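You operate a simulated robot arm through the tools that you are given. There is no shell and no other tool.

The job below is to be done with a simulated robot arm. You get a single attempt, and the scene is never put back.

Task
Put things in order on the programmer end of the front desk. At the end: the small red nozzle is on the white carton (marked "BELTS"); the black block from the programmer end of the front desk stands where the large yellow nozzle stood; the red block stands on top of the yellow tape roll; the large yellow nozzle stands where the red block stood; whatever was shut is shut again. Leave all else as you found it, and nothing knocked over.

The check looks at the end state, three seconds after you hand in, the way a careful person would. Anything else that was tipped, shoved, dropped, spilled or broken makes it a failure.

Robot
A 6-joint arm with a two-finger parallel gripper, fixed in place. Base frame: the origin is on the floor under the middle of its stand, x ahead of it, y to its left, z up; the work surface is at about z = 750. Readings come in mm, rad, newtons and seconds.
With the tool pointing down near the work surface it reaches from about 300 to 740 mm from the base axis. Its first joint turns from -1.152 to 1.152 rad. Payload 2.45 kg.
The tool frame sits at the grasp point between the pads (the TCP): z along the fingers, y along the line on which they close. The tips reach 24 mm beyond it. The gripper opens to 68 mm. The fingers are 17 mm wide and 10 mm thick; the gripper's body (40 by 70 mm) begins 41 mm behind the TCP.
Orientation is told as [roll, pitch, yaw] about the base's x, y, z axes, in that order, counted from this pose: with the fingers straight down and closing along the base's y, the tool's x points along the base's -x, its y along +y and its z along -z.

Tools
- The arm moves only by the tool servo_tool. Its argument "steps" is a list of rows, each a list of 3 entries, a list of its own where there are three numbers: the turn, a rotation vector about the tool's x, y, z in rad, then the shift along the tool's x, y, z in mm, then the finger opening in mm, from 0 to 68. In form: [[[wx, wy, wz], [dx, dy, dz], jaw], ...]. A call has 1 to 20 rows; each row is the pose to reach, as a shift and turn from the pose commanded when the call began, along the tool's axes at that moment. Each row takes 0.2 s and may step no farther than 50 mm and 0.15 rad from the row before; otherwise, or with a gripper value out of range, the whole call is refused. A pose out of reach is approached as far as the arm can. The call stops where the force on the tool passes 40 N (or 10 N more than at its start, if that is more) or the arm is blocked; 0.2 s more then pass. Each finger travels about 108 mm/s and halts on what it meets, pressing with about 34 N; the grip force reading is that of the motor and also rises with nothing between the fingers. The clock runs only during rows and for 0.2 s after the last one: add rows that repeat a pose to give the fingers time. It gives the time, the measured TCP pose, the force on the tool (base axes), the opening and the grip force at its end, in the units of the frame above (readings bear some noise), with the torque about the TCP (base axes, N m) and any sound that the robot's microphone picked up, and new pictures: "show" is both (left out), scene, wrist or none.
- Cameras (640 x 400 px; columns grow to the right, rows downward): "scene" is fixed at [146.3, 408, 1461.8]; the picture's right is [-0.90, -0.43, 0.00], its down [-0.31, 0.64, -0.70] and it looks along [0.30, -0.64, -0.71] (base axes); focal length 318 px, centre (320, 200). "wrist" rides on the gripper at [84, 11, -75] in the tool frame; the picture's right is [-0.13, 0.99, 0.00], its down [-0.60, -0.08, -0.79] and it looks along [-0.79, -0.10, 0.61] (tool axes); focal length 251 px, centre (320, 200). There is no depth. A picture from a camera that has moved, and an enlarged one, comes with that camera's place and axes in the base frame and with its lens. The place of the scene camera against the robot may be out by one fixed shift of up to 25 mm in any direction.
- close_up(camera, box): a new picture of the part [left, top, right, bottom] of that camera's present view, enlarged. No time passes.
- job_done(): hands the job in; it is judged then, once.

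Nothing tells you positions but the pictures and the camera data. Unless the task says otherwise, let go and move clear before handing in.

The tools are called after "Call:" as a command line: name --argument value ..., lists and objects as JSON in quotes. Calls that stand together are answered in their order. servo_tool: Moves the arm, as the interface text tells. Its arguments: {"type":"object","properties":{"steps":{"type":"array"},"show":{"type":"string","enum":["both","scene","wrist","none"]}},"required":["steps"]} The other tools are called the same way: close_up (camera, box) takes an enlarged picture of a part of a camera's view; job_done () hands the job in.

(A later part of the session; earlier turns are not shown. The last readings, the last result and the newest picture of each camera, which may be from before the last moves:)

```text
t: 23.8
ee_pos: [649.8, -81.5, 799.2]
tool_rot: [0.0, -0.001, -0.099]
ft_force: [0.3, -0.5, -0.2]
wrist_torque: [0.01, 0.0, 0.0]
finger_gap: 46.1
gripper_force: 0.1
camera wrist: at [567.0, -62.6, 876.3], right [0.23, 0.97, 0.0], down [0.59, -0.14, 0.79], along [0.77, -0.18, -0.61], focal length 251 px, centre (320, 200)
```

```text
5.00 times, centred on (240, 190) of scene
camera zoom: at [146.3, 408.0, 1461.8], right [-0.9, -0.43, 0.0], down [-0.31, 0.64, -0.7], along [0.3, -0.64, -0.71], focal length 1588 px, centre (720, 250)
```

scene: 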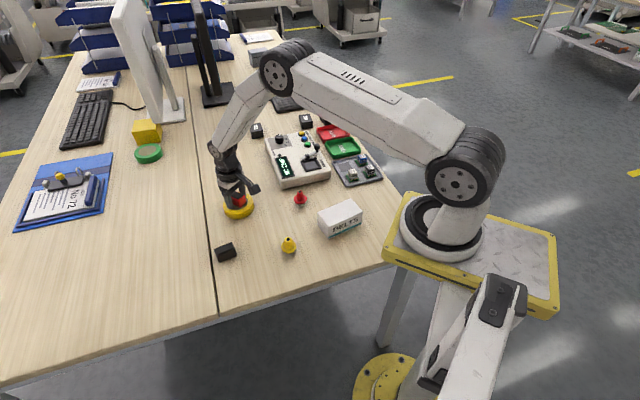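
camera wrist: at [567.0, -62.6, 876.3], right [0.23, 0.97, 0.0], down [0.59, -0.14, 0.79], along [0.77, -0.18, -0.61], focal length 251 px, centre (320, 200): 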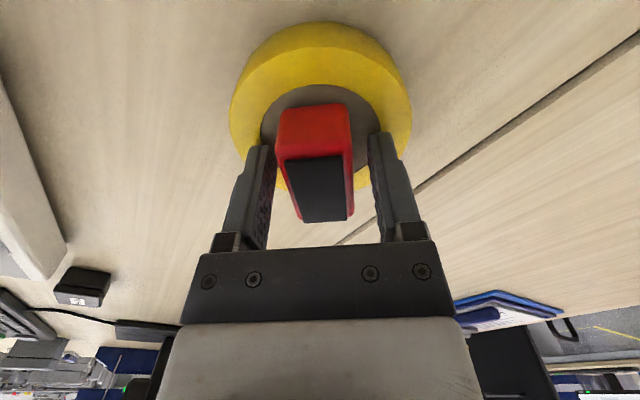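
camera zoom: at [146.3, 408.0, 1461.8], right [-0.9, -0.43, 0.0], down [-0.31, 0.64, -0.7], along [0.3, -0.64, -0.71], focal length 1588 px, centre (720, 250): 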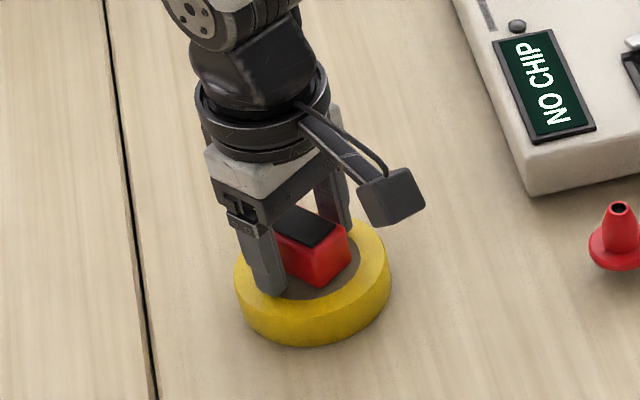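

The red block stands upright and centred on the tape roll, and the fingers are clear of it. Next I'll rise straight up and move back to view the yellow nozzle near (447, -11).

Call:
servo_tool --steps '[[[0, 0, 0], [0, 0, -10], 46], [[0, 0, 0], [0, 0, -40], 46], [[0, 0, 0], [0, 0, -80], 46], [[0, 0, 0], [0, 0, -105], 46], [[0, 0, -0.02], [40, 8, -105], 56], [[0, 0, -0.04], [80, 16, -105], 68], [[0, 0, -0.06], [120, 24, -105], 68], [[0, 0, -0.08], [160, 32, -105], 68], [[0, 0, -0.09], [200, 40, -105], 68], [[0, 0, -0.1], [236, 47, -105], 68], [[0, 0, -0.1], [236, 47, -105], 68]]' --show "both"

Call:
close_up --camera "wrist" --box '[240, 0, 400, 140]'

Call:
close_up --camera "scene" --box '[200, 150, 280, 230]'

```text
t: 26.2
ee_pos: [419.4, -11.8, 906.2]
tool_rot: [0.0, 0.0, -0.001]
ft_force: [0.2, 0.0, 0.0]
wrist_torque: [0.01, 0.02, 0.01]
finger_gap: 67.9
gripper_force: 0.1
camera wrist: at [336.2, -1.6, 982.0], right [0.13, 0.99, 0.0], down [0.6, -0.08, 0.79], along [0.79, -0.1, -0.61], focal length 251 px, centre (320, 200)
```

scene: 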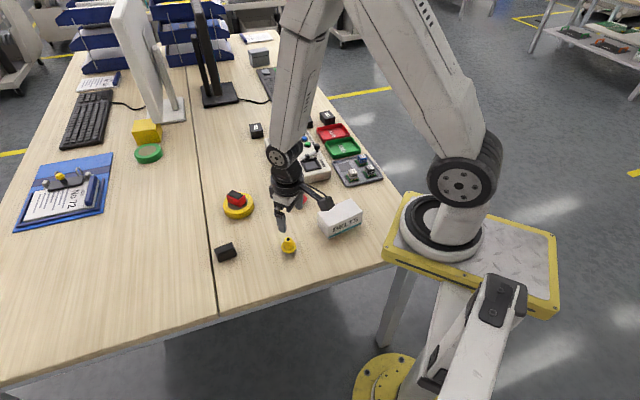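
wrist: 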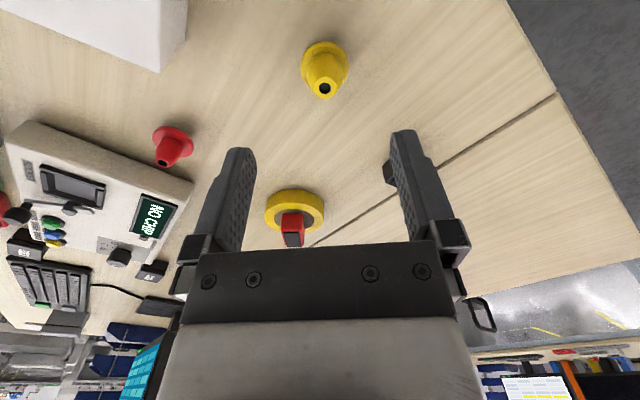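

```text
2.86 times, centred on (320, 70) of wrist
camera zoom: at [336.2, -1.6, 982.0], right [0.13, 0.99, 0.0], down [0.6, -0.08, 0.79], along [0.79, -0.1, -0.61], focal length 718 px, centre (320, 571)
```

zoom: 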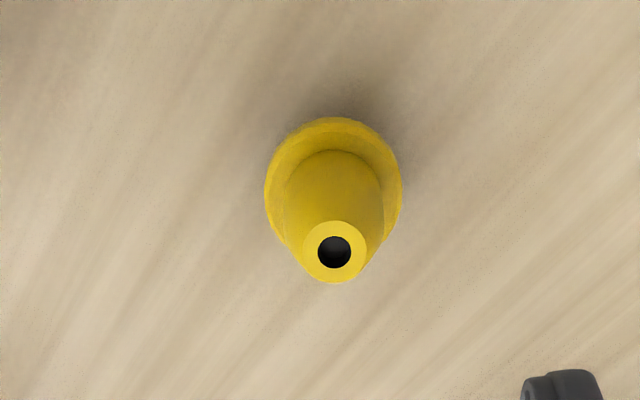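

```text
5.00 times, centred on (240, 190) of scene
camera zoom: at [146.3, 408.0, 1461.8], right [-0.9, -0.43, 0.0], down [-0.31, 0.64, -0.7], along [0.3, -0.64, -0.71], focal length 1588 px, centre (720, 250)
```

zoom: 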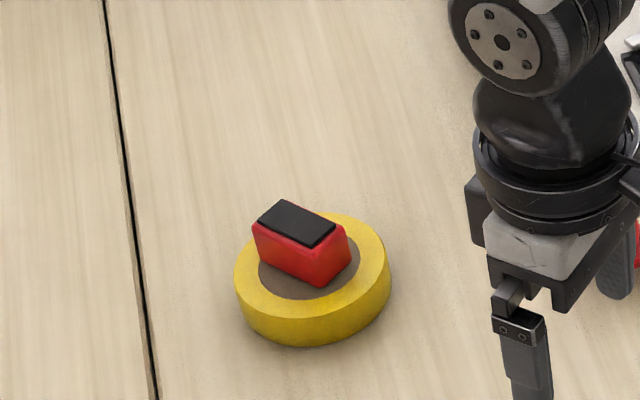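

The red block stands well on the tape. I compute the yellow nozzle at about (441, -11.4): flange about 42 mm, conical body roughly 30 to 18 mm, top near z≈788. I'll move over it and lower partway to see its profile.

Call:
servo_tool --steps '[[[0, 0, 0], [-12, 0.2, 30], 68], [[0, 0, 0], [-21.5, 0.4, 60], 68], [[0, 0, 0], [-21.5, 0.4, 90], 68], [[0, 0, 0], [-21.5, 0.4, 90], 68]]' --show "both"

Call:
close_up --camera "wrist" --box '[220, 20, 420, 180]'

Call:
close_up --camera "scene" --box '[250, 200, 330, 260]'

```text
t: 27.2
ee_pos: [440.8, -12.0, 815.8]
tool_rot: [0.001, -0.002, 0.0]
ft_force: [-0.2, -0.2, -0.3]
wrist_torque: [0.01, 0.0, 0.02]
finger_gap: 68.1
gripper_force: 0.0
camera wrist: at [358.2, -0.9, 892.1], right [0.13, 0.99, 0.0], down [0.6, -0.08, 0.79], along [0.79, -0.1, -0.61], focal length 251 px, centre (320, 200)
```

scene: 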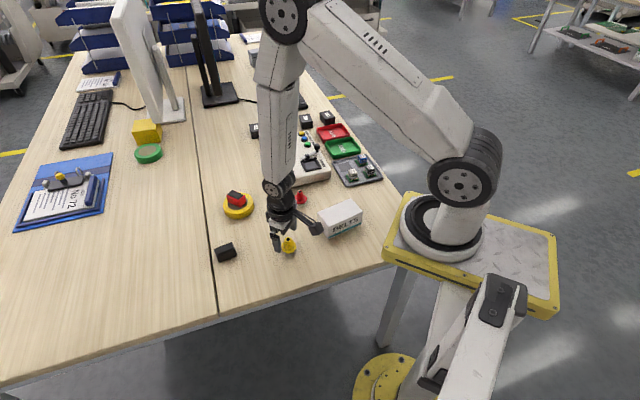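
wrist: 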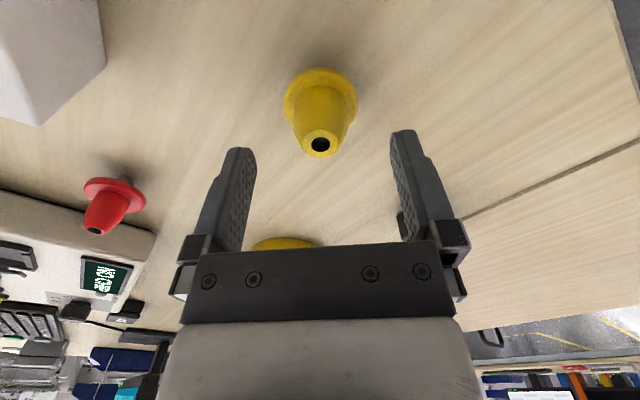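

```text
2.50 times, centred on (320, 100) of wrist
camera zoom: at [358.2, -0.9, 892.1], right [0.13, 0.99, 0.0], down [0.6, -0.08, 0.79], along [0.79, -0.1, -0.61], focal length 629 px, centre (320, 450)
```

zoom: 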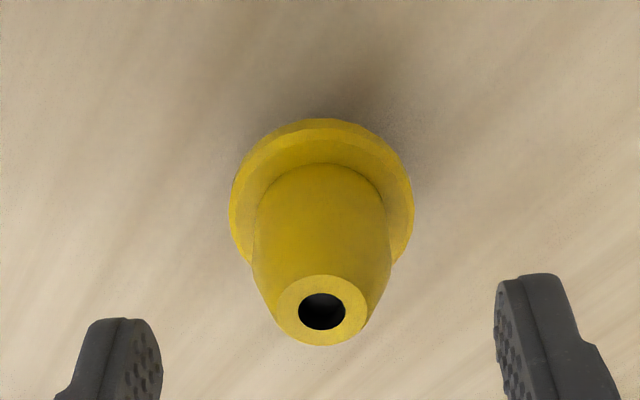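

```text
6.67 times, centred on (290, 230) of scene
camera zoom: at [146.3, 408.0, 1461.8], right [-0.9, -0.43, 0.0], down [-0.31, 0.64, -0.7], along [0.3, -0.64, -0.71], focal length 2117 px, centre (520, 0)
```

zoom: 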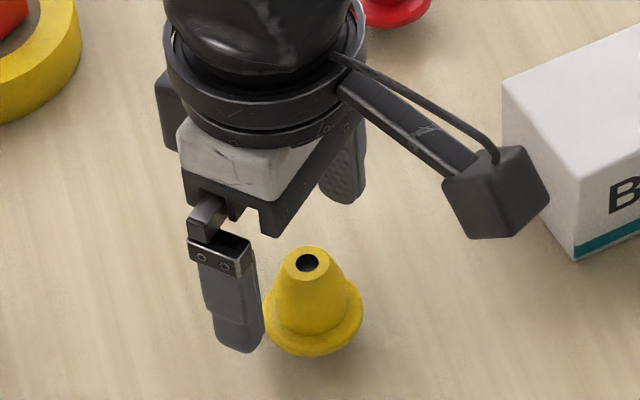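

The lower body of the nozzle is cylindrical (about 28 mm) above the flange, which is good for gripping. I'll descend with the tips just above the flange (TCP z≈785) and close gently.

Call:
servo_tool --steps '[[[0, 0, 0], [-1.7, 0.2, 15], 68], [[0, 0, 0], [-1.7, 0.2, 30], 68], [[0, 0, 0], [-1.7, 0.2, 30], 68]]' --show "both"

Call:
close_up --camera "wrist" --box '[220, 60, 420, 220]'

Call:
close_up --camera "scene" --box '[250, 200, 330, 260]'

```text
t: 28.0
ee_pos: [444.0, -12.3, 784.2]
tool_rot: [-0.001, 0.0, 0.0]
ft_force: [1.1, -0.1, -0.2]
wrist_torque: [0.01, -0.01, -0.02]
finger_gap: 68.0
gripper_force: 0.1
camera wrist: at [359.5, -1.2, 862.2], right [0.13, 0.99, 0.0], down [0.6, -0.08, 0.79], along [0.79, -0.1, -0.61], focal length 251 px, centre (320, 200)
```

scene: 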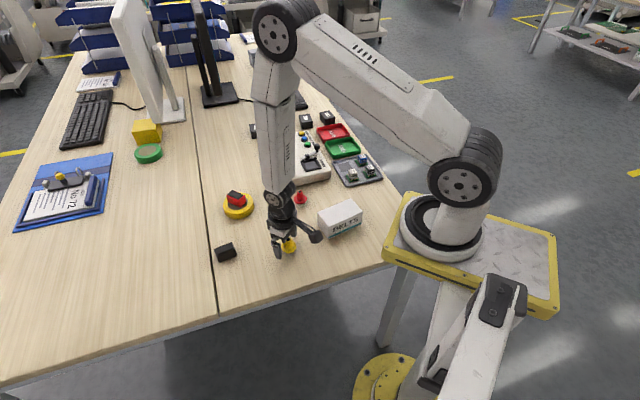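
wrist: 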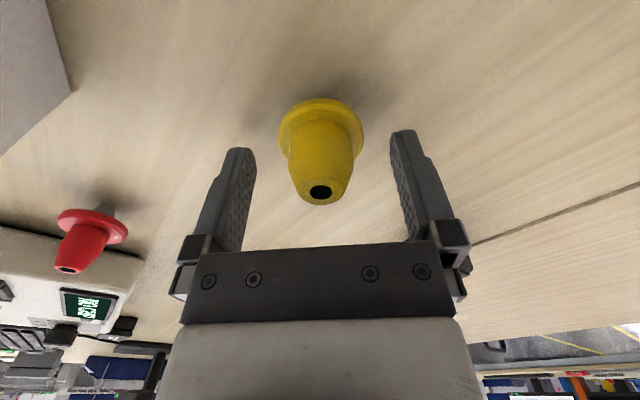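

```text
2.50 times, centred on (320, 140) of wrist
camera zoom: at [359.5, -1.2, 862.2], right [0.13, 0.99, 0.0], down [0.6, -0.08, 0.79], along [0.79, -0.1, -0.61], focal length 629 px, centre (320, 350)
```

zoom: 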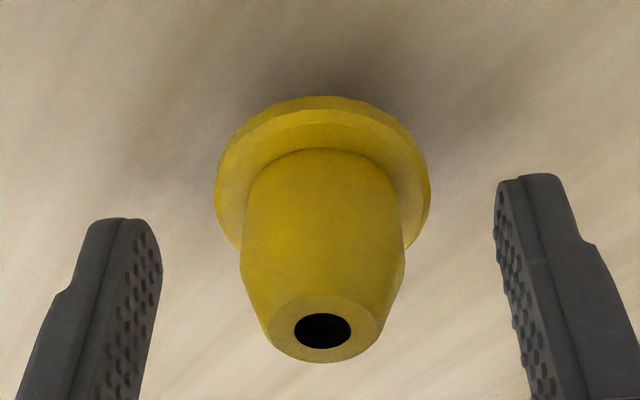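

```text
6.67 times, centred on (290, 230) of scene
camera zoom: at [146.3, 408.0, 1461.8], right [-0.9, -0.43, 0.0], down [-0.31, 0.64, -0.7], along [0.3, -0.64, -0.71], focal length 2117 px, centre (520, 0)
```

zoom: 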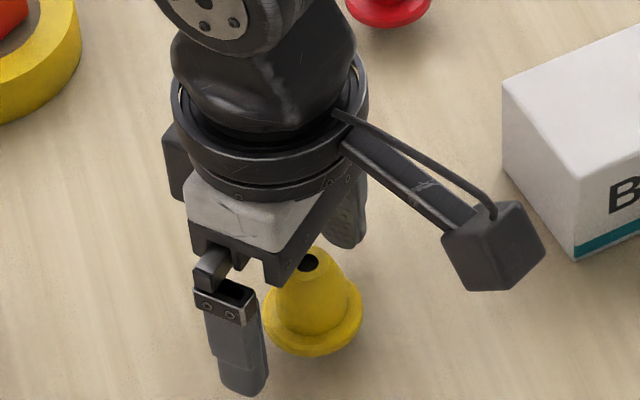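

The nozzle is centred between the fingers, the tips are about 4 mm above the flange, and it sits about 2 mm further out than the TCP. I'll nudge outward and close.

Call:
servo_tool --steps '[[[0, 0, 0], [-1.8, 0.3, 0], 60], [[0, 0, 0], [-1.8, 0.3, 0], 45], [[0, 0, 0], [-1.8, 0.3, 0], 34], [[0, 0, 0], [-1.8, 0.3, 0], 24], [[0, 0, 0], [-1.8, 0.3, 0], 10], [[0, 0, 0], [-1.8, 0.3, 0], 0], [[0, 0, 0], [-1.8, 0.3, 0], 0], [[0, 0, 0], [-1.8, 0.3, 0], 0]]' --show "wrist"

Call:
close_up --camera "wrist" --box '[220, 60, 420, 220]'

```text
t: 29.8
ee_pos: [446.6, -11.3, 785.2]
tool_rot: [0.001, 0.0, -0.001]
ft_force: [0.0, -0.2, 0.5]
wrist_torque: [-0.02, -0.03, -0.01]
finger_gap: 38.3
gripper_force: 33.9
camera wrist: at [361.2, -0.4, 862.2], right [0.13, 0.99, 0.0], down [0.6, -0.08, 0.79], along [0.79, -0.1, -0.61], focal length 251 px, centre (320, 200)
```

wrist: 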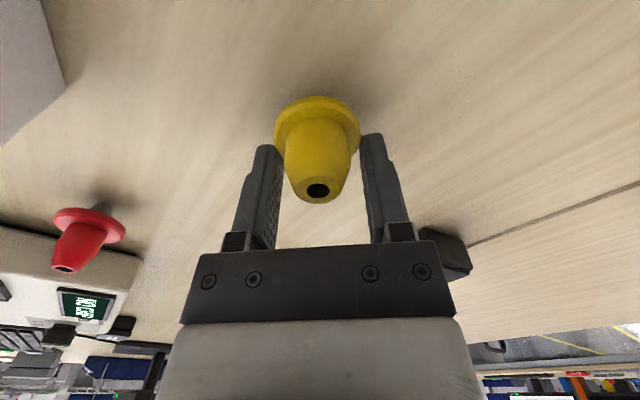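

```text
2.50 times, centred on (320, 140) of wrist
camera zoom: at [361.2, -0.4, 862.2], right [0.13, 0.99, 0.0], down [0.6, -0.08, 0.79], along [0.79, -0.1, -0.61], focal length 629 px, centre (320, 350)
```

zoom: 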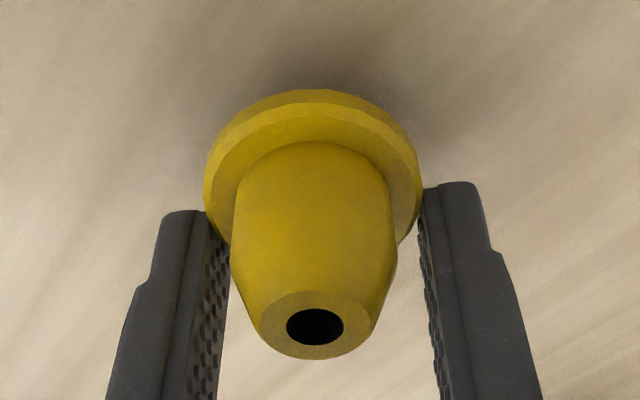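

The gap stopped at 38 mm, so the tips caught the bevelled flange rim. The flange sits higher than I assumed, on a stub, which also puts the true centre near x≈440.5. I'll open, rise 6 mm, recentre and look again.

Call:
servo_tool --steps '[[[0, 0, 0], [0, 0, 0], 45], [[0, 0, 0], [0, 0, 0], 58], [[0, 0, 0], [0, 0, -3], 62], [[0, 0, 0], [4.5, 0, -6], 62], [[0, 0, 0], [4.5, 0, -6], 62]]' --show "wrist"

Call:
close_up --camera "wrist" --box '[220, 60, 420, 220]'

Call:
close_up --camera "scene" --box '[260, 220, 320, 265]'

```text
t: 31.0
ee_pos: [440.3, -11.7, 792.1]
tool_rot: [0.0, 0.001, 0.001]
ft_force: [-0.5, -0.3, 0.8]
wrist_torque: [0.01, -0.03, 0.03]
finger_gap: 62.2
gripper_force: 0.0
camera wrist: at [356.4, -0.3, 868.4], right [0.13, 0.99, 0.0], down [0.6, -0.08, 0.79], along [0.79, -0.1, -0.61], focal length 251 px, centre (320, 200)
```

wrist: 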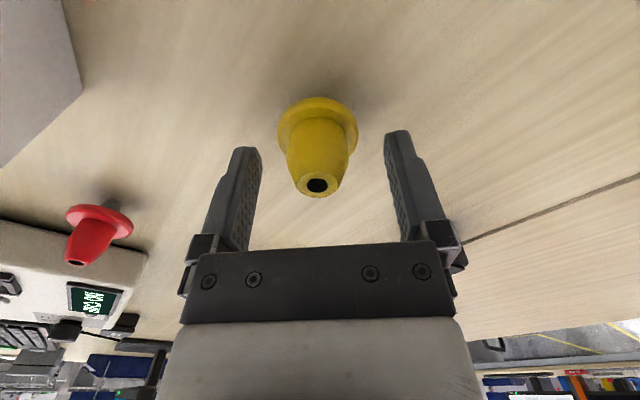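

```text
2.50 times, centred on (320, 140) of wrist
camera zoom: at [356.4, -0.3, 868.4], right [0.13, 0.99, 0.0], down [0.6, -0.08, 0.79], along [0.79, -0.1, -0.61], focal length 629 px, centre (320, 350)
```

zoom: 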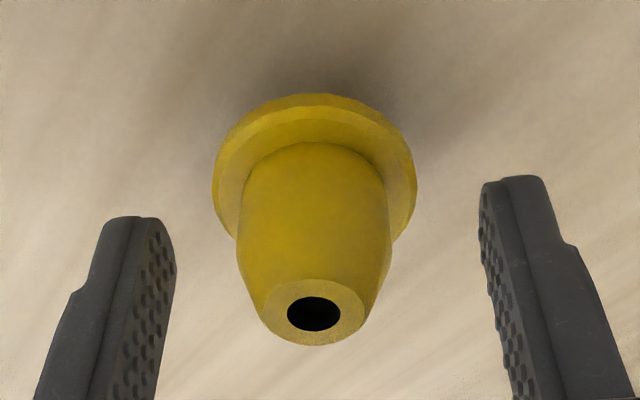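

```text
8.89 times, centred on (290, 242) of scene
camera zoom: at [146.3, 408.0, 1461.8], right [-0.9, -0.43, 0.0], down [-0.31, 0.64, -0.7], along [0.3, -0.64, -0.71], focal length 2823 px, centre (587, -178)
```

zoom: 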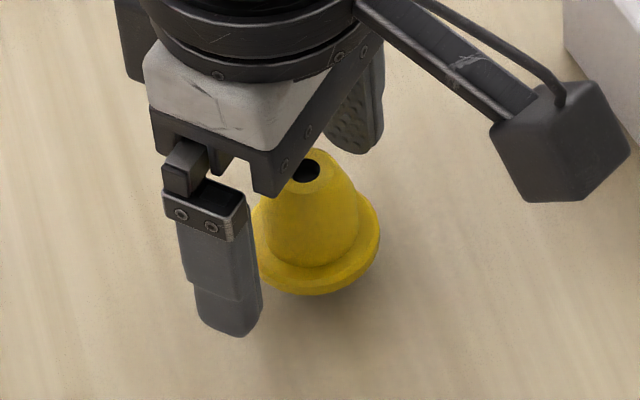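

The flange clearly stands clear of the desk on a stub, and the nozzle is upright and essentially centred (1 mm toward -y). I'll shift 1.2 mm and close on the cylindrical body.

Call:
servo_tool --steps '[[[0, 0, 0], [-0.5, -1.2, 0], 56], [[0, 0, 0], [-0.5, -1.2, 0], 44], [[0, 0, 0], [-0.5, -1.2, 0], 34], [[0, 0, 0], [-0.5, -1.2, 0], 26], [[0, 0, 0], [-0.5, -1.2, 0], 10], [[0, 0, 0], [-0.5, -1.2, 0], 0], [[0, 0, 0], [-0.5, -1.2, 0], 0], [[0, 0, 0], [-0.5, -1.2, 0], 0]]' --show "wrist"

Call:
close_up --camera "wrist" --box '[220, 60, 420, 220]'

```text
t: 32.8
ee_pos: [441.4, -12.8, 791.6]
tool_rot: [0.001, 0.0, -0.001]
ft_force: [-0.1, 0.9, -0.8]
wrist_torque: [-0.01, -0.03, 0.01]
finger_gap: 38.5
gripper_force: 34.1
camera wrist: at [356.7, -1.2, 867.9], right [0.13, 0.99, 0.0], down [0.6, -0.08, 0.79], along [0.79, -0.1, -0.61], focal length 251 px, centre (320, 200)
```

wrist: 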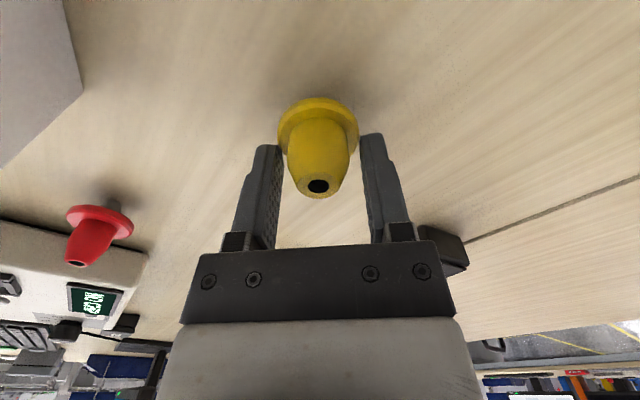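

```text
2.50 times, centred on (320, 140) of wrist
camera zoom: at [356.7, -1.2, 867.9], right [0.13, 0.99, 0.0], down [0.6, -0.08, 0.79], along [0.79, -0.1, -0.61], focal length 629 px, centre (320, 350)
```

zoom: 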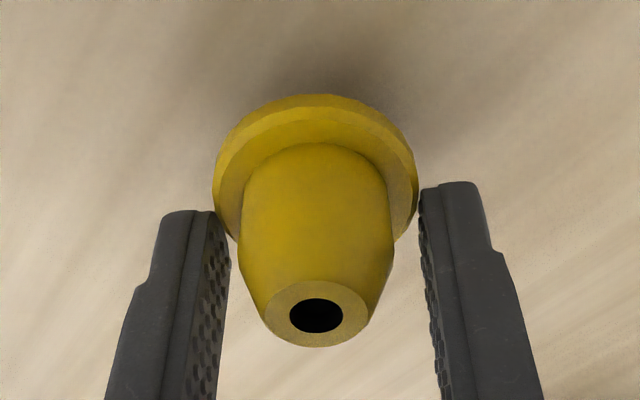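

Again 38.5 mm at a higher level, so 38.5 mm is the flange diameter and the flange is much higher than I thought (z≈772, on a long stub). Rechecking the rays gives top z≈803 and axis at x≈431, y≈-12 (originally about (432, -10.4)). I'll open, rise above the flange and recentre by 10 mm.

Call:
servo_tool --steps '[[[0, 0, 0], [0, 0, 0], 42], [[0, 0, 0], [0, 0, 0], 50], [[0, 0, 0], [0, 0, 0], 56], [[0, 0, 0], [0, 0, -12], 56], [[0, 0, 0], [5, 0, -25], 56], [[0, 0, 0], [10, 0, -25], 56], [[0, 0, 0], [10, 0, -25], 56]]' --show "both"

Call:
close_up --camera "wrist" --box '[220, 60, 420, 220]'

Call:
close_up --camera "scene" --box '[260, 220, 320, 265]'

```text
t: 34.4
ee_pos: [431.1, -12.3, 817.3]
tool_rot: [-0.002, -0.001, 0.001]
ft_force: [-0.3, -0.5, 0.7]
wrist_torque: [0.02, 0.0, 0.01]
finger_gap: 55.8
gripper_force: 0.0
camera wrist: at [345.8, -1.3, 893.1], right [0.13, 0.99, 0.0], down [0.6, -0.08, 0.79], along [0.79, -0.1, -0.61], focal length 251 px, centre (320, 200)
```

scene: 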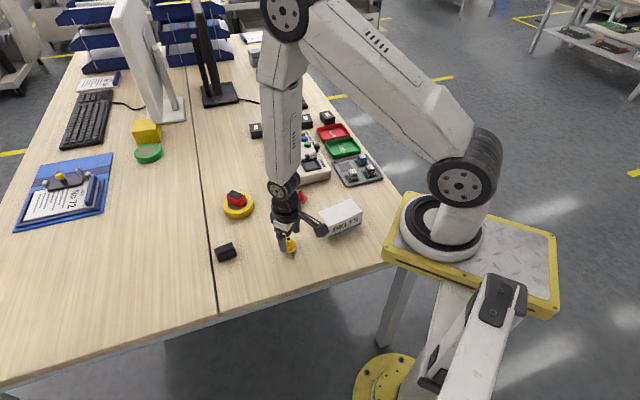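
wrist: 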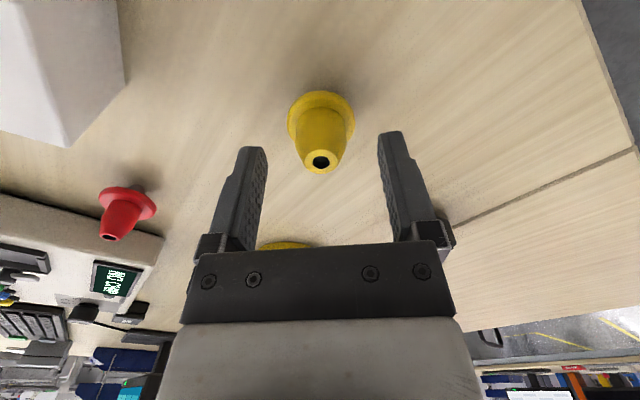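

```text
2.50 times, centred on (320, 140) of wrist
camera zoom: at [345.8, -1.3, 893.1], right [0.13, 0.99, 0.0], down [0.6, -0.08, 0.79], along [0.79, -0.1, -0.61], focal length 629 px, centre (320, 350)
```

zoom: 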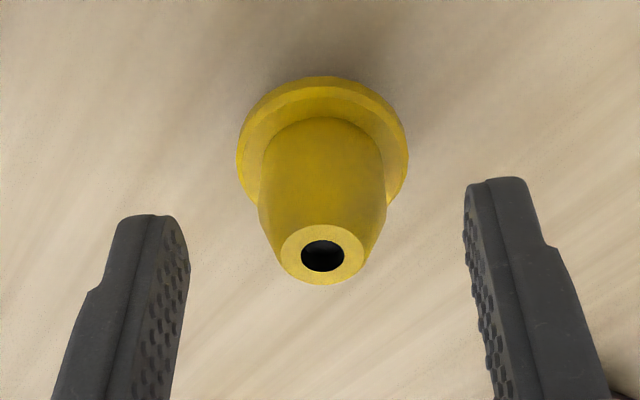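

```text
8.89 times, centred on (290, 242) of scene
camera zoom: at [146.3, 408.0, 1461.8], right [-0.9, -0.43, 0.0], down [-0.31, 0.64, -0.7], along [0.3, -0.64, -0.71], focal length 2823 px, centre (587, -178)
```

zoom: 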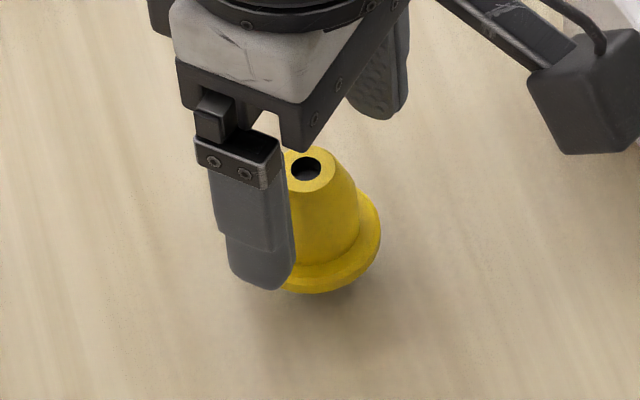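

Everything now agrees: the nozzle axis is 1.6 mm ahead of the TCP, flange at z≈772, top at 803. I'll lower so the tips sit just above the flange (TCP z≈802.5) and close.

Call:
servo_tool --steps '[[[0, 0, 0], [-1.6, 0.2, 7], 56], [[0, 0, 0], [-1.6, 0.2, 14], 56], [[0, 0, 0], [-1.6, 0.2, 14], 46], [[0, 0, 0], [-1.6, 0.2, 14], 38], [[0, 0, 0], [-1.6, 0.2, 14], 30], [[0, 0, 0], [-1.6, 0.2, 14], 20], [[0, 0, 0], [-1.6, 0.2, 14], 5], [[0, 0, 0], [-1.6, 0.2, 14], 0], [[0, 0, 0], [-1.6, 0.2, 14], 0]]' --show "both"

Call:
close_up --camera "wrist" --box '[220, 60, 420, 220]'

```text
t: 36.4
ee_pos: [432.6, -12.3, 803.1]
tool_rot: [0.0, -0.001, -0.001]
ft_force: [-0.4, 1.5, -0.1]
wrist_torque: [0.05, 0.05, 0.01]
finger_gap: 26.4
gripper_force: 34.1
camera wrist: at [347.9, -1.3, 879.2], right [0.13, 0.99, 0.0], down [0.6, -0.08, 0.79], along [0.79, -0.1, -0.61], focal length 251 px, centre (320, 200)
```

scene: 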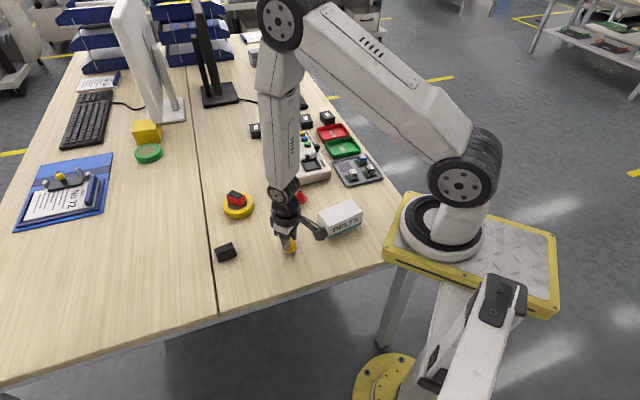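
wrist: 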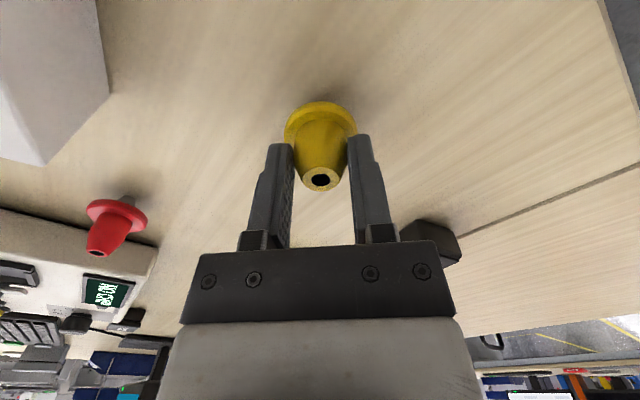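

```text
2.50 times, centred on (320, 140) of wrist
camera zoom: at [347.9, -1.3, 879.2], right [0.13, 0.99, 0.0], down [0.6, -0.08, 0.79], along [0.79, -0.1, -0.61], focal length 629 px, centre (320, 350)
```

zoom: 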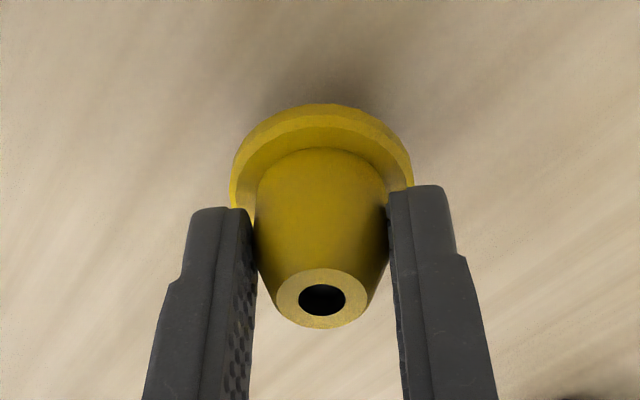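

Gripped on the body: gap 26.4 mm, nozzle upright. I'll lift very slowly for the first millimetres and check.

Call:
servo_tool --steps '[[[0, 0, 0], [0, 0, -1], 0], [[0, 0, 0], [0, 0, -2], 0], [[0, 0, 0], [0, 0, -3.5], 0], [[0, 0, 0], [0, 0, -5], 0], [[0, 0, 0], [0, 0, -7], 0], [[0, 0, 0], [0, 0, -7], 0]]' --show "both"

Call:
close_up --camera "wrist" --box '[220, 60, 420, 220]'

Call:
close_up --camera "scene" --box '[260, 220, 320, 265]'

```text
t: 37.8
ee_pos: [432.6, -12.5, 808.6]
tool_rot: [-0.001, 0.002, -0.001]
ft_force: [0.1, -0.1, 0.1]
wrist_torque: [0.02, -0.01, 0.01]
finger_gap: 26.4
gripper_force: 34.3
camera wrist: at [348.3, -1.4, 885.9], right [0.13, 0.99, 0.0], down [0.6, -0.08, 0.79], along [0.79, -0.1, -0.61], focal length 251 px, centre (320, 200)
```

scene: 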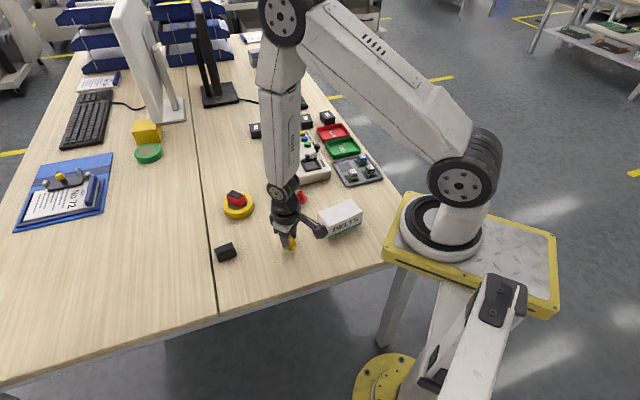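
wrist: 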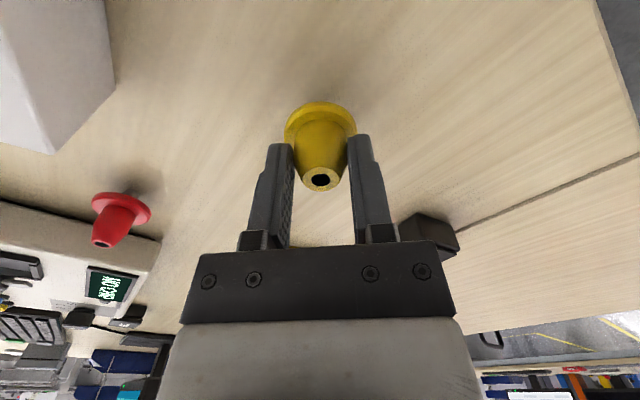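

```text
2.50 times, centred on (320, 140) of wrist
camera zoom: at [348.3, -1.4, 885.9], right [0.13, 0.99, 0.0], down [0.6, -0.08, 0.79], along [0.79, -0.1, -0.61], focal length 629 px, centre (320, 350)
```

zoom: 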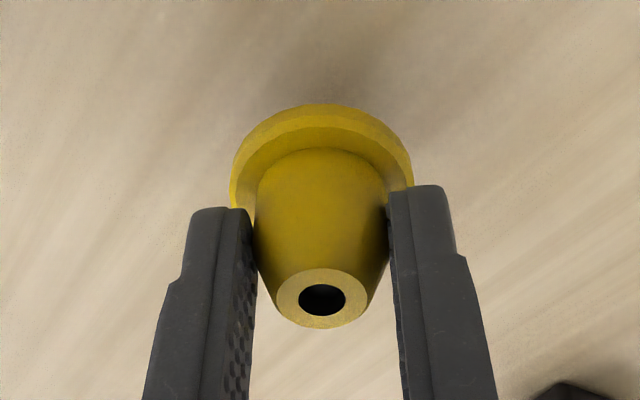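

```text
8.89 times, centred on (290, 242) of scene
camera zoom: at [146.3, 408.0, 1461.8], right [-0.9, -0.43, 0.0], down [-0.31, 0.64, -0.7], along [0.3, -0.64, -0.71], focal length 2823 px, centre (587, -178)
```

zoom: 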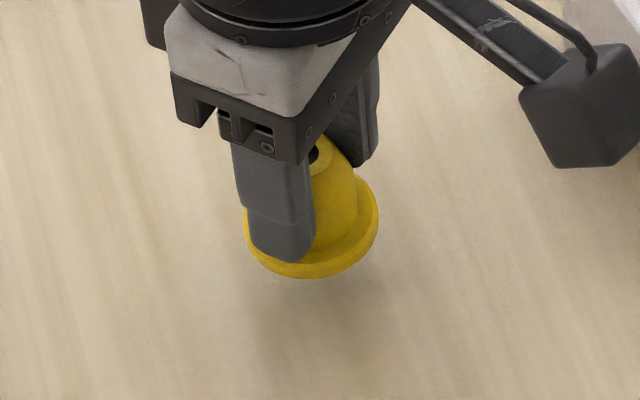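

The nozzle is lifting cleanly with no slip. I'll continue the gentle lift to travel height.

Call:
servo_tool --steps '[[[0, 0, 0], [0, 0, -3], 0], [[0, 0, 0], [0, 0, -8], 0], [[0, 0, 0], [0, 0, -15], 0], [[0, 0, 0], [0, 0, -24], 0], [[0, 0, 0], [0, 0, -34], 0], [[0, 0, 0], [0, 0, -46], 0], [[0, 0, 0], [0, 0, -58], 0], [[0, 0, 0], [0, 0, -70], 0], [[0, 0, 0], [0, 0, -81], 0], [[0, 0, 0], [0, 0, -90], 0], [[0, 0, 0], [0, 0, -97], 0], [[0, 0, 0], [0, 0, -101], 0], [[0, 0, 0], [0, 0, -101], 0]]' --show "both"

Call:
close_up --camera "scene" --box '[250, 160, 350, 260]'

```text
t: 40.6
ee_pos: [431.3, -11.9, 910.6]
tool_rot: [0.001, 0.0, 0.0]
ft_force: [-0.6, -0.3, -1.6]
wrist_torque: [0.01, -0.01, 0.0]
finger_gap: 26.1
gripper_force: 33.9
camera wrist: at [348.0, -1.5, 986.9], right [0.13, 0.99, 0.0], down [0.6, -0.08, 0.79], along [0.79, -0.1, -0.61], focal length 251 px, centre (320, 200)
```

scene: 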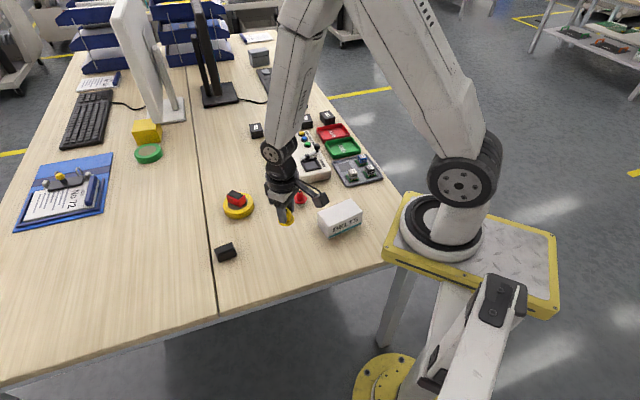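
wrist: 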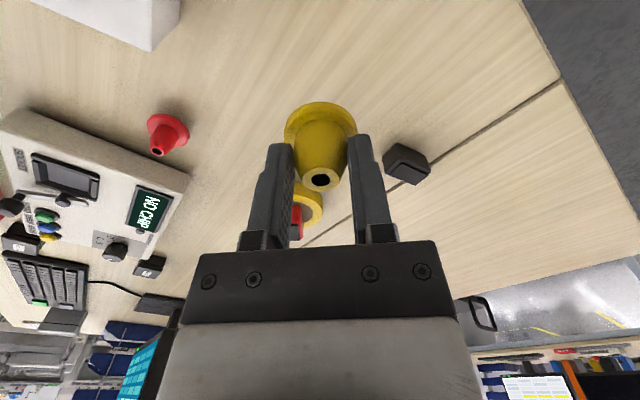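

```text
4.00 times, centred on (300, 210) of scene
camera zoom: at [146.3, 408.0, 1461.8], right [-0.9, -0.43, 0.0], down [-0.31, 0.64, -0.7], along [0.3, -0.64, -0.71], focal length 1270 px, centre (400, 160)
```

zoom: 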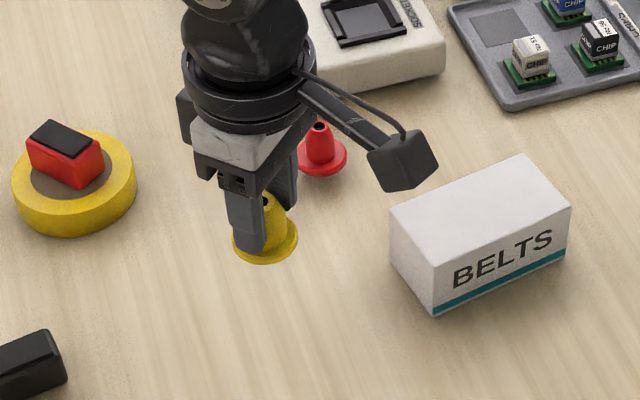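

The yellow nozzle hangs upright in the gripper and the carton top (about z≈805–810) leaves ample clearance. I'll carry it smoothly to above the red block's old spot at about (322, -295).

Call:
servo_tool --steps '[[[0, 0, 0.012], [1.4, -3.7, 0], 0], [[0, 0, 0.036], [4.3, -11.2, 0], 0], [[0, 0, 0.071], [8.7, -22.3, 0], 0], [[0, 0, 0.118], [14.5, -37.2, 0], 0], [[0, 0, 0.178], [21.7, -55.9, 0], 0], [[0, 0, 0.246], [30, -77.3, 0], 0], [[0, 0, 0.32], [39.1, -100.5, 0], 0], [[0, 0, 0.397], [48.5, -124.7, 0], 0], [[0, 0, 0.474], [57.9, -148.9, 0], 0], [[0, 0, 0.551], [67.3, -173.1, 0], 0], [[0, 0, 0.622], [76, -195.5, 0], 0], [[0, 0, 0.687], [83.9, -216, 0], 0], [[0, 0, 0.746], [91.2, -234.6, 0], 0], [[0, 0, 0.796], [97.3, -250.4, 0], 0], [[0, 0, 0.835], [102, -262.5, 0], 0], [[0, 0, 0.864], [105.6, -271.8, 0], 0], [[0, 0, 0.885], [108.2, -278.3, 0], 0], [[0, 0, 0.9], [110, -283, 0], 0], [[0, 0, 0.9], [110, -283, 0], 0]]' --show "both"

Call:
close_up --camera "scene" --box '[320, 130, 420, 230]'

```text
t: 44.6
ee_pos: [322.4, -295.6, 911.2]
tool_rot: [0.0, -0.001, -0.902]
ft_force: [-0.5, 0.2, -0.7]
wrist_torque: [-0.01, 0.0, 0.02]
finger_gap: 26.7
gripper_force: 33.7
camera wrist: at [278.5, -223.5, 986.6], right [0.86, 0.51, 0.0], down [0.31, -0.52, 0.79], along [0.41, -0.68, -0.61], focal length 251 px, centre (320, 200)
```

scene: 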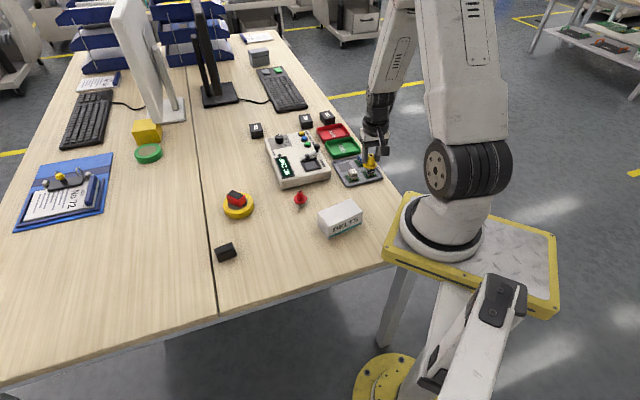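
wrist: 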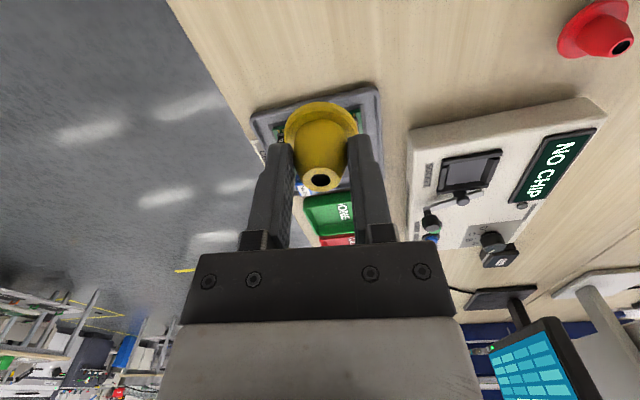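

```text
4.00 times, centred on (370, 180) of scene
camera zoom: at [146.3, 408.0, 1461.8], right [-0.9, -0.43, 0.0], down [-0.31, 0.64, -0.7], along [0.3, -0.64, -0.71], focal length 1270 px, centre (120, 280)
```

zoom: 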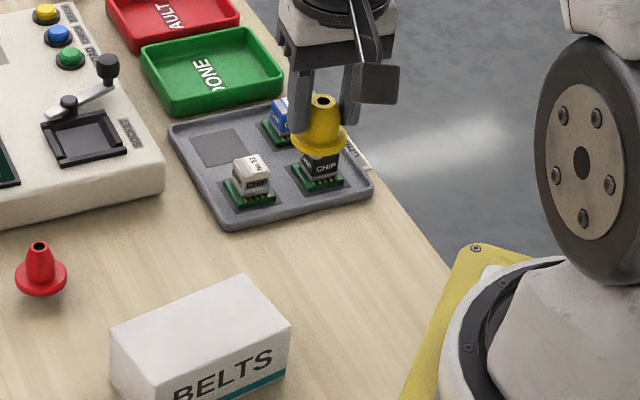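

The nozzle is over the target spot. Its base should meet the desk after lowering about 108 mm, so I'll go down 104 mm first, then feel for contact.

Call:
servo_tool --steps '[[[0, 0, 0], [0, 0, 4], 0], [[0, 0, 0], [0, 0, 12], 0], [[0, 0, 0], [0, 0, 24], 0], [[0, 0, 0], [0, 0, 38], 0], [[0, 0, 0], [0, 0, 52], 0], [[0, 0, 0], [0, 0, 66], 0], [[0, 0, 0], [0, 0, 79], 0], [[0, 0, 0], [0, 0, 90], 0], [[0, 0, 0], [0, 0, 98], 0], [[0, 0, 0], [0, 0, 102], 0], [[0, 0, 0], [0, 0, 104], 0], [[0, 0, 0], [0, 0, 104], 0]]' --show "both"

Call:
close_up --camera "scene" --box '[320, 150, 420, 230]'

Call:
close_up --camera "wrist" --box '[220, 60, 420, 220]'

```text
t: 47.2
ee_pos: [322.7, -295.3, 805.8]
tool_rot: [0.0, 0.001, -0.901]
ft_force: [0.4, -0.3, -1.2]
wrist_torque: [-0.02, -0.01, 0.0]
finger_gap: 26.4
gripper_force: 33.9
camera wrist: at [279.2, -222.3, 882.7], right [0.86, 0.52, 0.0], down [0.31, -0.52, 0.79], along [0.41, -0.68, -0.61], focal length 251 px, centre (320, 200)
```

scene: 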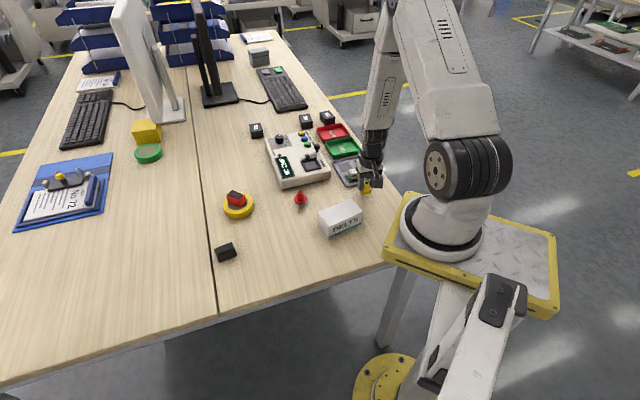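
wrist: 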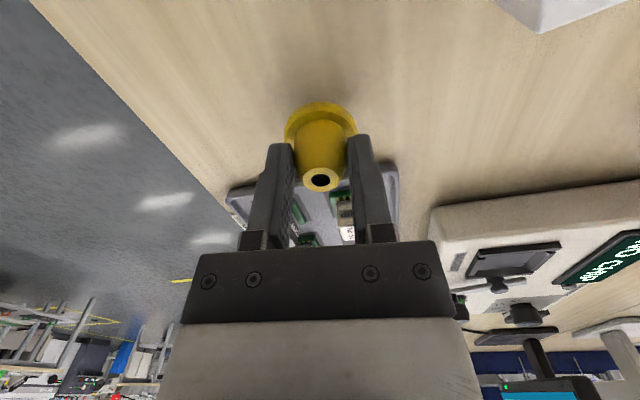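

```text
5.00 times, centred on (370, 190) of scene
camera zoom: at [146.3, 408.0, 1461.8], right [-0.9, -0.43, 0.0], down [-0.31, 0.64, -0.7], along [0.3, -0.64, -0.71], focal length 1588 px, centre (70, 250)
```

zoom: 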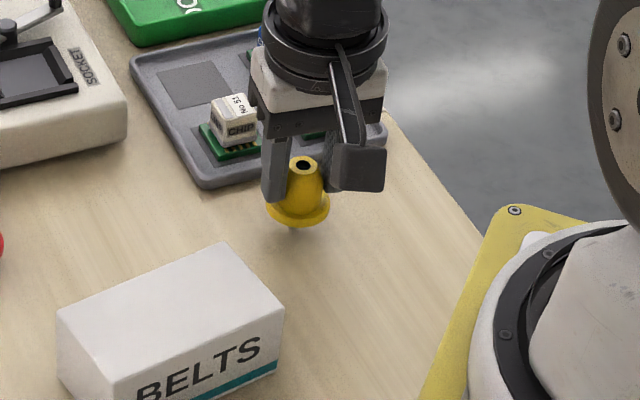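

```text
2.50 times, centred on (320, 140) of wrist
camera zoom: at [279.2, -222.3, 882.7], right [0.86, 0.52, 0.0], down [0.31, -0.52, 0.79], along [0.41, -0.68, -0.61], focal length 629 px, centre (320, 350)
```

zoom: 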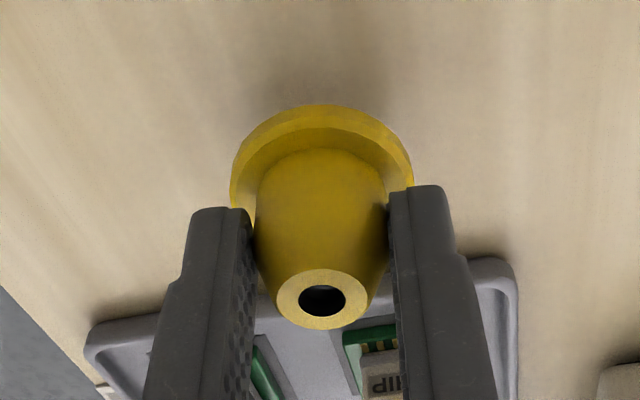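

The nozzle's grey pin tip is just above the desk, matching the red block's original base spot to within a couple of millimetres. I'll now lower in tiny steps.

Call:
servo_tool --steps '[[[0, 0, 0], [0, 0, 1], 0], [[0, 0, 0], [0, 0, 2], 0], [[0, 0, 0], [0, 0, 3], 0], [[0, 0, 0], [0, 0, 3], 0]]' --show "none"

Call:
servo_tool --steps '[[[0, 0, 0], [0, 0, 0.5], 0], [[0, 0, 0], [0, 0, 1], 0], [[0, 0, 0], [0, 0, 1], 0]]' --show "none"

```text
t: 48.2
ee_pos: [322.8, -293.8, 803.3]
tool_rot: [-0.001, 0.002, -0.9]
ft_force: [-0.1, 0.1, -0.4]
wrist_torque: [0.01, 0.0, 0.0]
finger_gap: 26.5
gripper_force: 34.1
```

```text
t: 49.0
ee_pos: [322.0, -294.9, 803.4]
tool_rot: [0.0, 0.0, -0.9]
ft_force: [-0.6, 2.9, 14.4]
wrist_torque: [0.15, -0.03, -0.03]
finger_gap: 26.5
gripper_force: 33.6
```

Contact felt (14 N). I'll relax about 0.8 mm and then open the fingers slowly.

Call:
servo_tool --steps '[[[0, 0, 0], [0, 0, -0.4], 0], [[0, 0, 0], [0, 0, -0.8], 0], [[0, 0, 0], [0, 0, -0.8], 0]]' --show "none"

Call:
servo_tool --steps '[[[0, 0, 0], [0, 0, 0], 25], [[0, 0, 0], [0, 0, 0], 27], [[0, 0, 0], [0, 0, 0], 29], [[0, 0, 0], [0, 0, 0], 32], [[0, 0, 0], [0, 0, 0], 36], [[0, 0, 0], [0, 0, 0], 42], [[0, 0, 0], [0, 0, 0], 48], [[0, 0, 0], [0, 0, 0], 48]]' --show "both"

Call:
close_up --camera "wrist" --box '[220, 60, 420, 220]'

Call:
close_up --camera "scene" --box '[320, 150, 420, 230]'

```text
t: 49.8
ee_pos: [322.9, -295.6, 803.1]
tool_rot: [0.0, -0.001, -0.9]
ft_force: [0.8, -1.1, 2.1]
wrist_torque: [-0.09, -0.02, 0.01]
finger_gap: 26.6
gripper_force: 33.5
```

```text
t: 51.6
ee_pos: [322.3, -294.6, 803.3]
tool_rot: [0.0, 0.0, -0.901]
ft_force: [0.1, 0.7, 0.1]
wrist_torque: [-0.02, 0.04, -0.03]
finger_gap: 48.0
gripper_force: 0.1
camera wrist: at [278.7, -222.4, 879.2], right [0.86, 0.52, 0.0], down [0.31, -0.52, 0.79], along [0.41, -0.68, -0.61], focal length 251 px, centre (320, 200)
```

scene: 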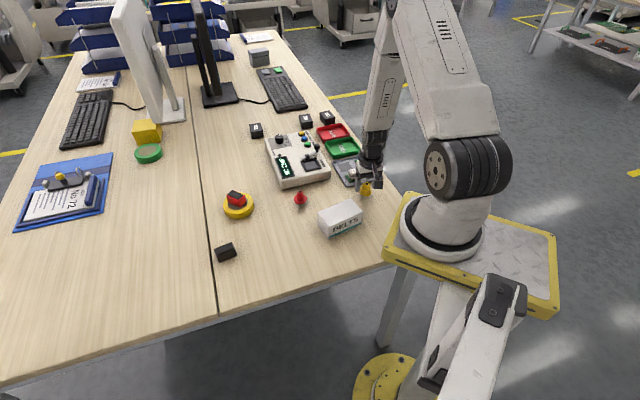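
wrist: 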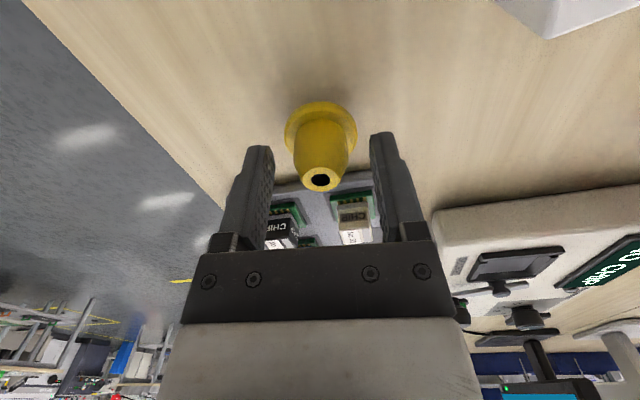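

```text
2.50 times, centred on (320, 140) of wrist
camera zoom: at [278.7, -222.4, 879.2], right [0.86, 0.52, 0.0], down [0.31, -0.52, 0.79], along [0.41, -0.68, -0.61], focal length 629 px, centre (320, 350)
```

zoom: 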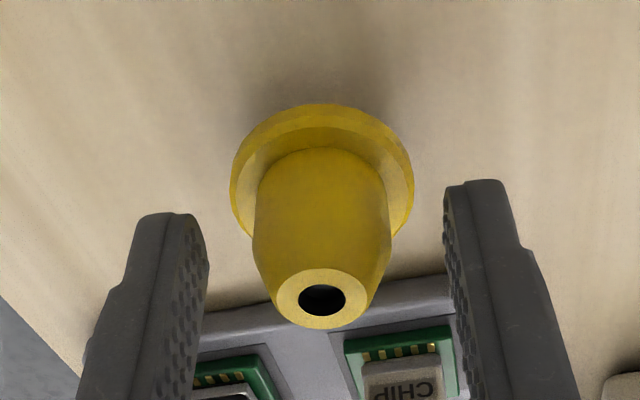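

```text
5.00 times, centred on (370, 190) of scene
camera zoom: at [146.3, 408.0, 1461.8], right [-0.9, -0.43, 0.0], down [-0.31, 0.64, -0.7], along [0.3, -0.64, -0.71], focal length 1588 px, centre (70, 250)
```

zoom: 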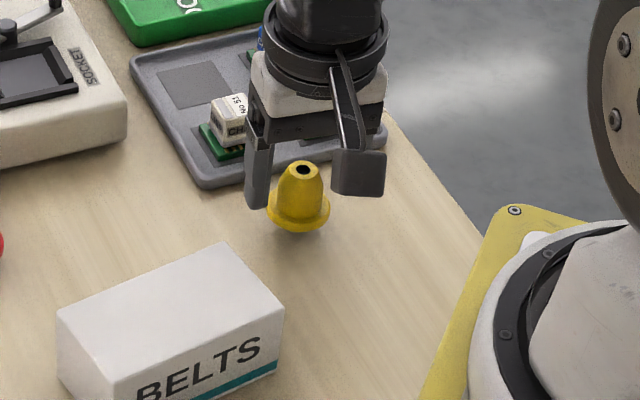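

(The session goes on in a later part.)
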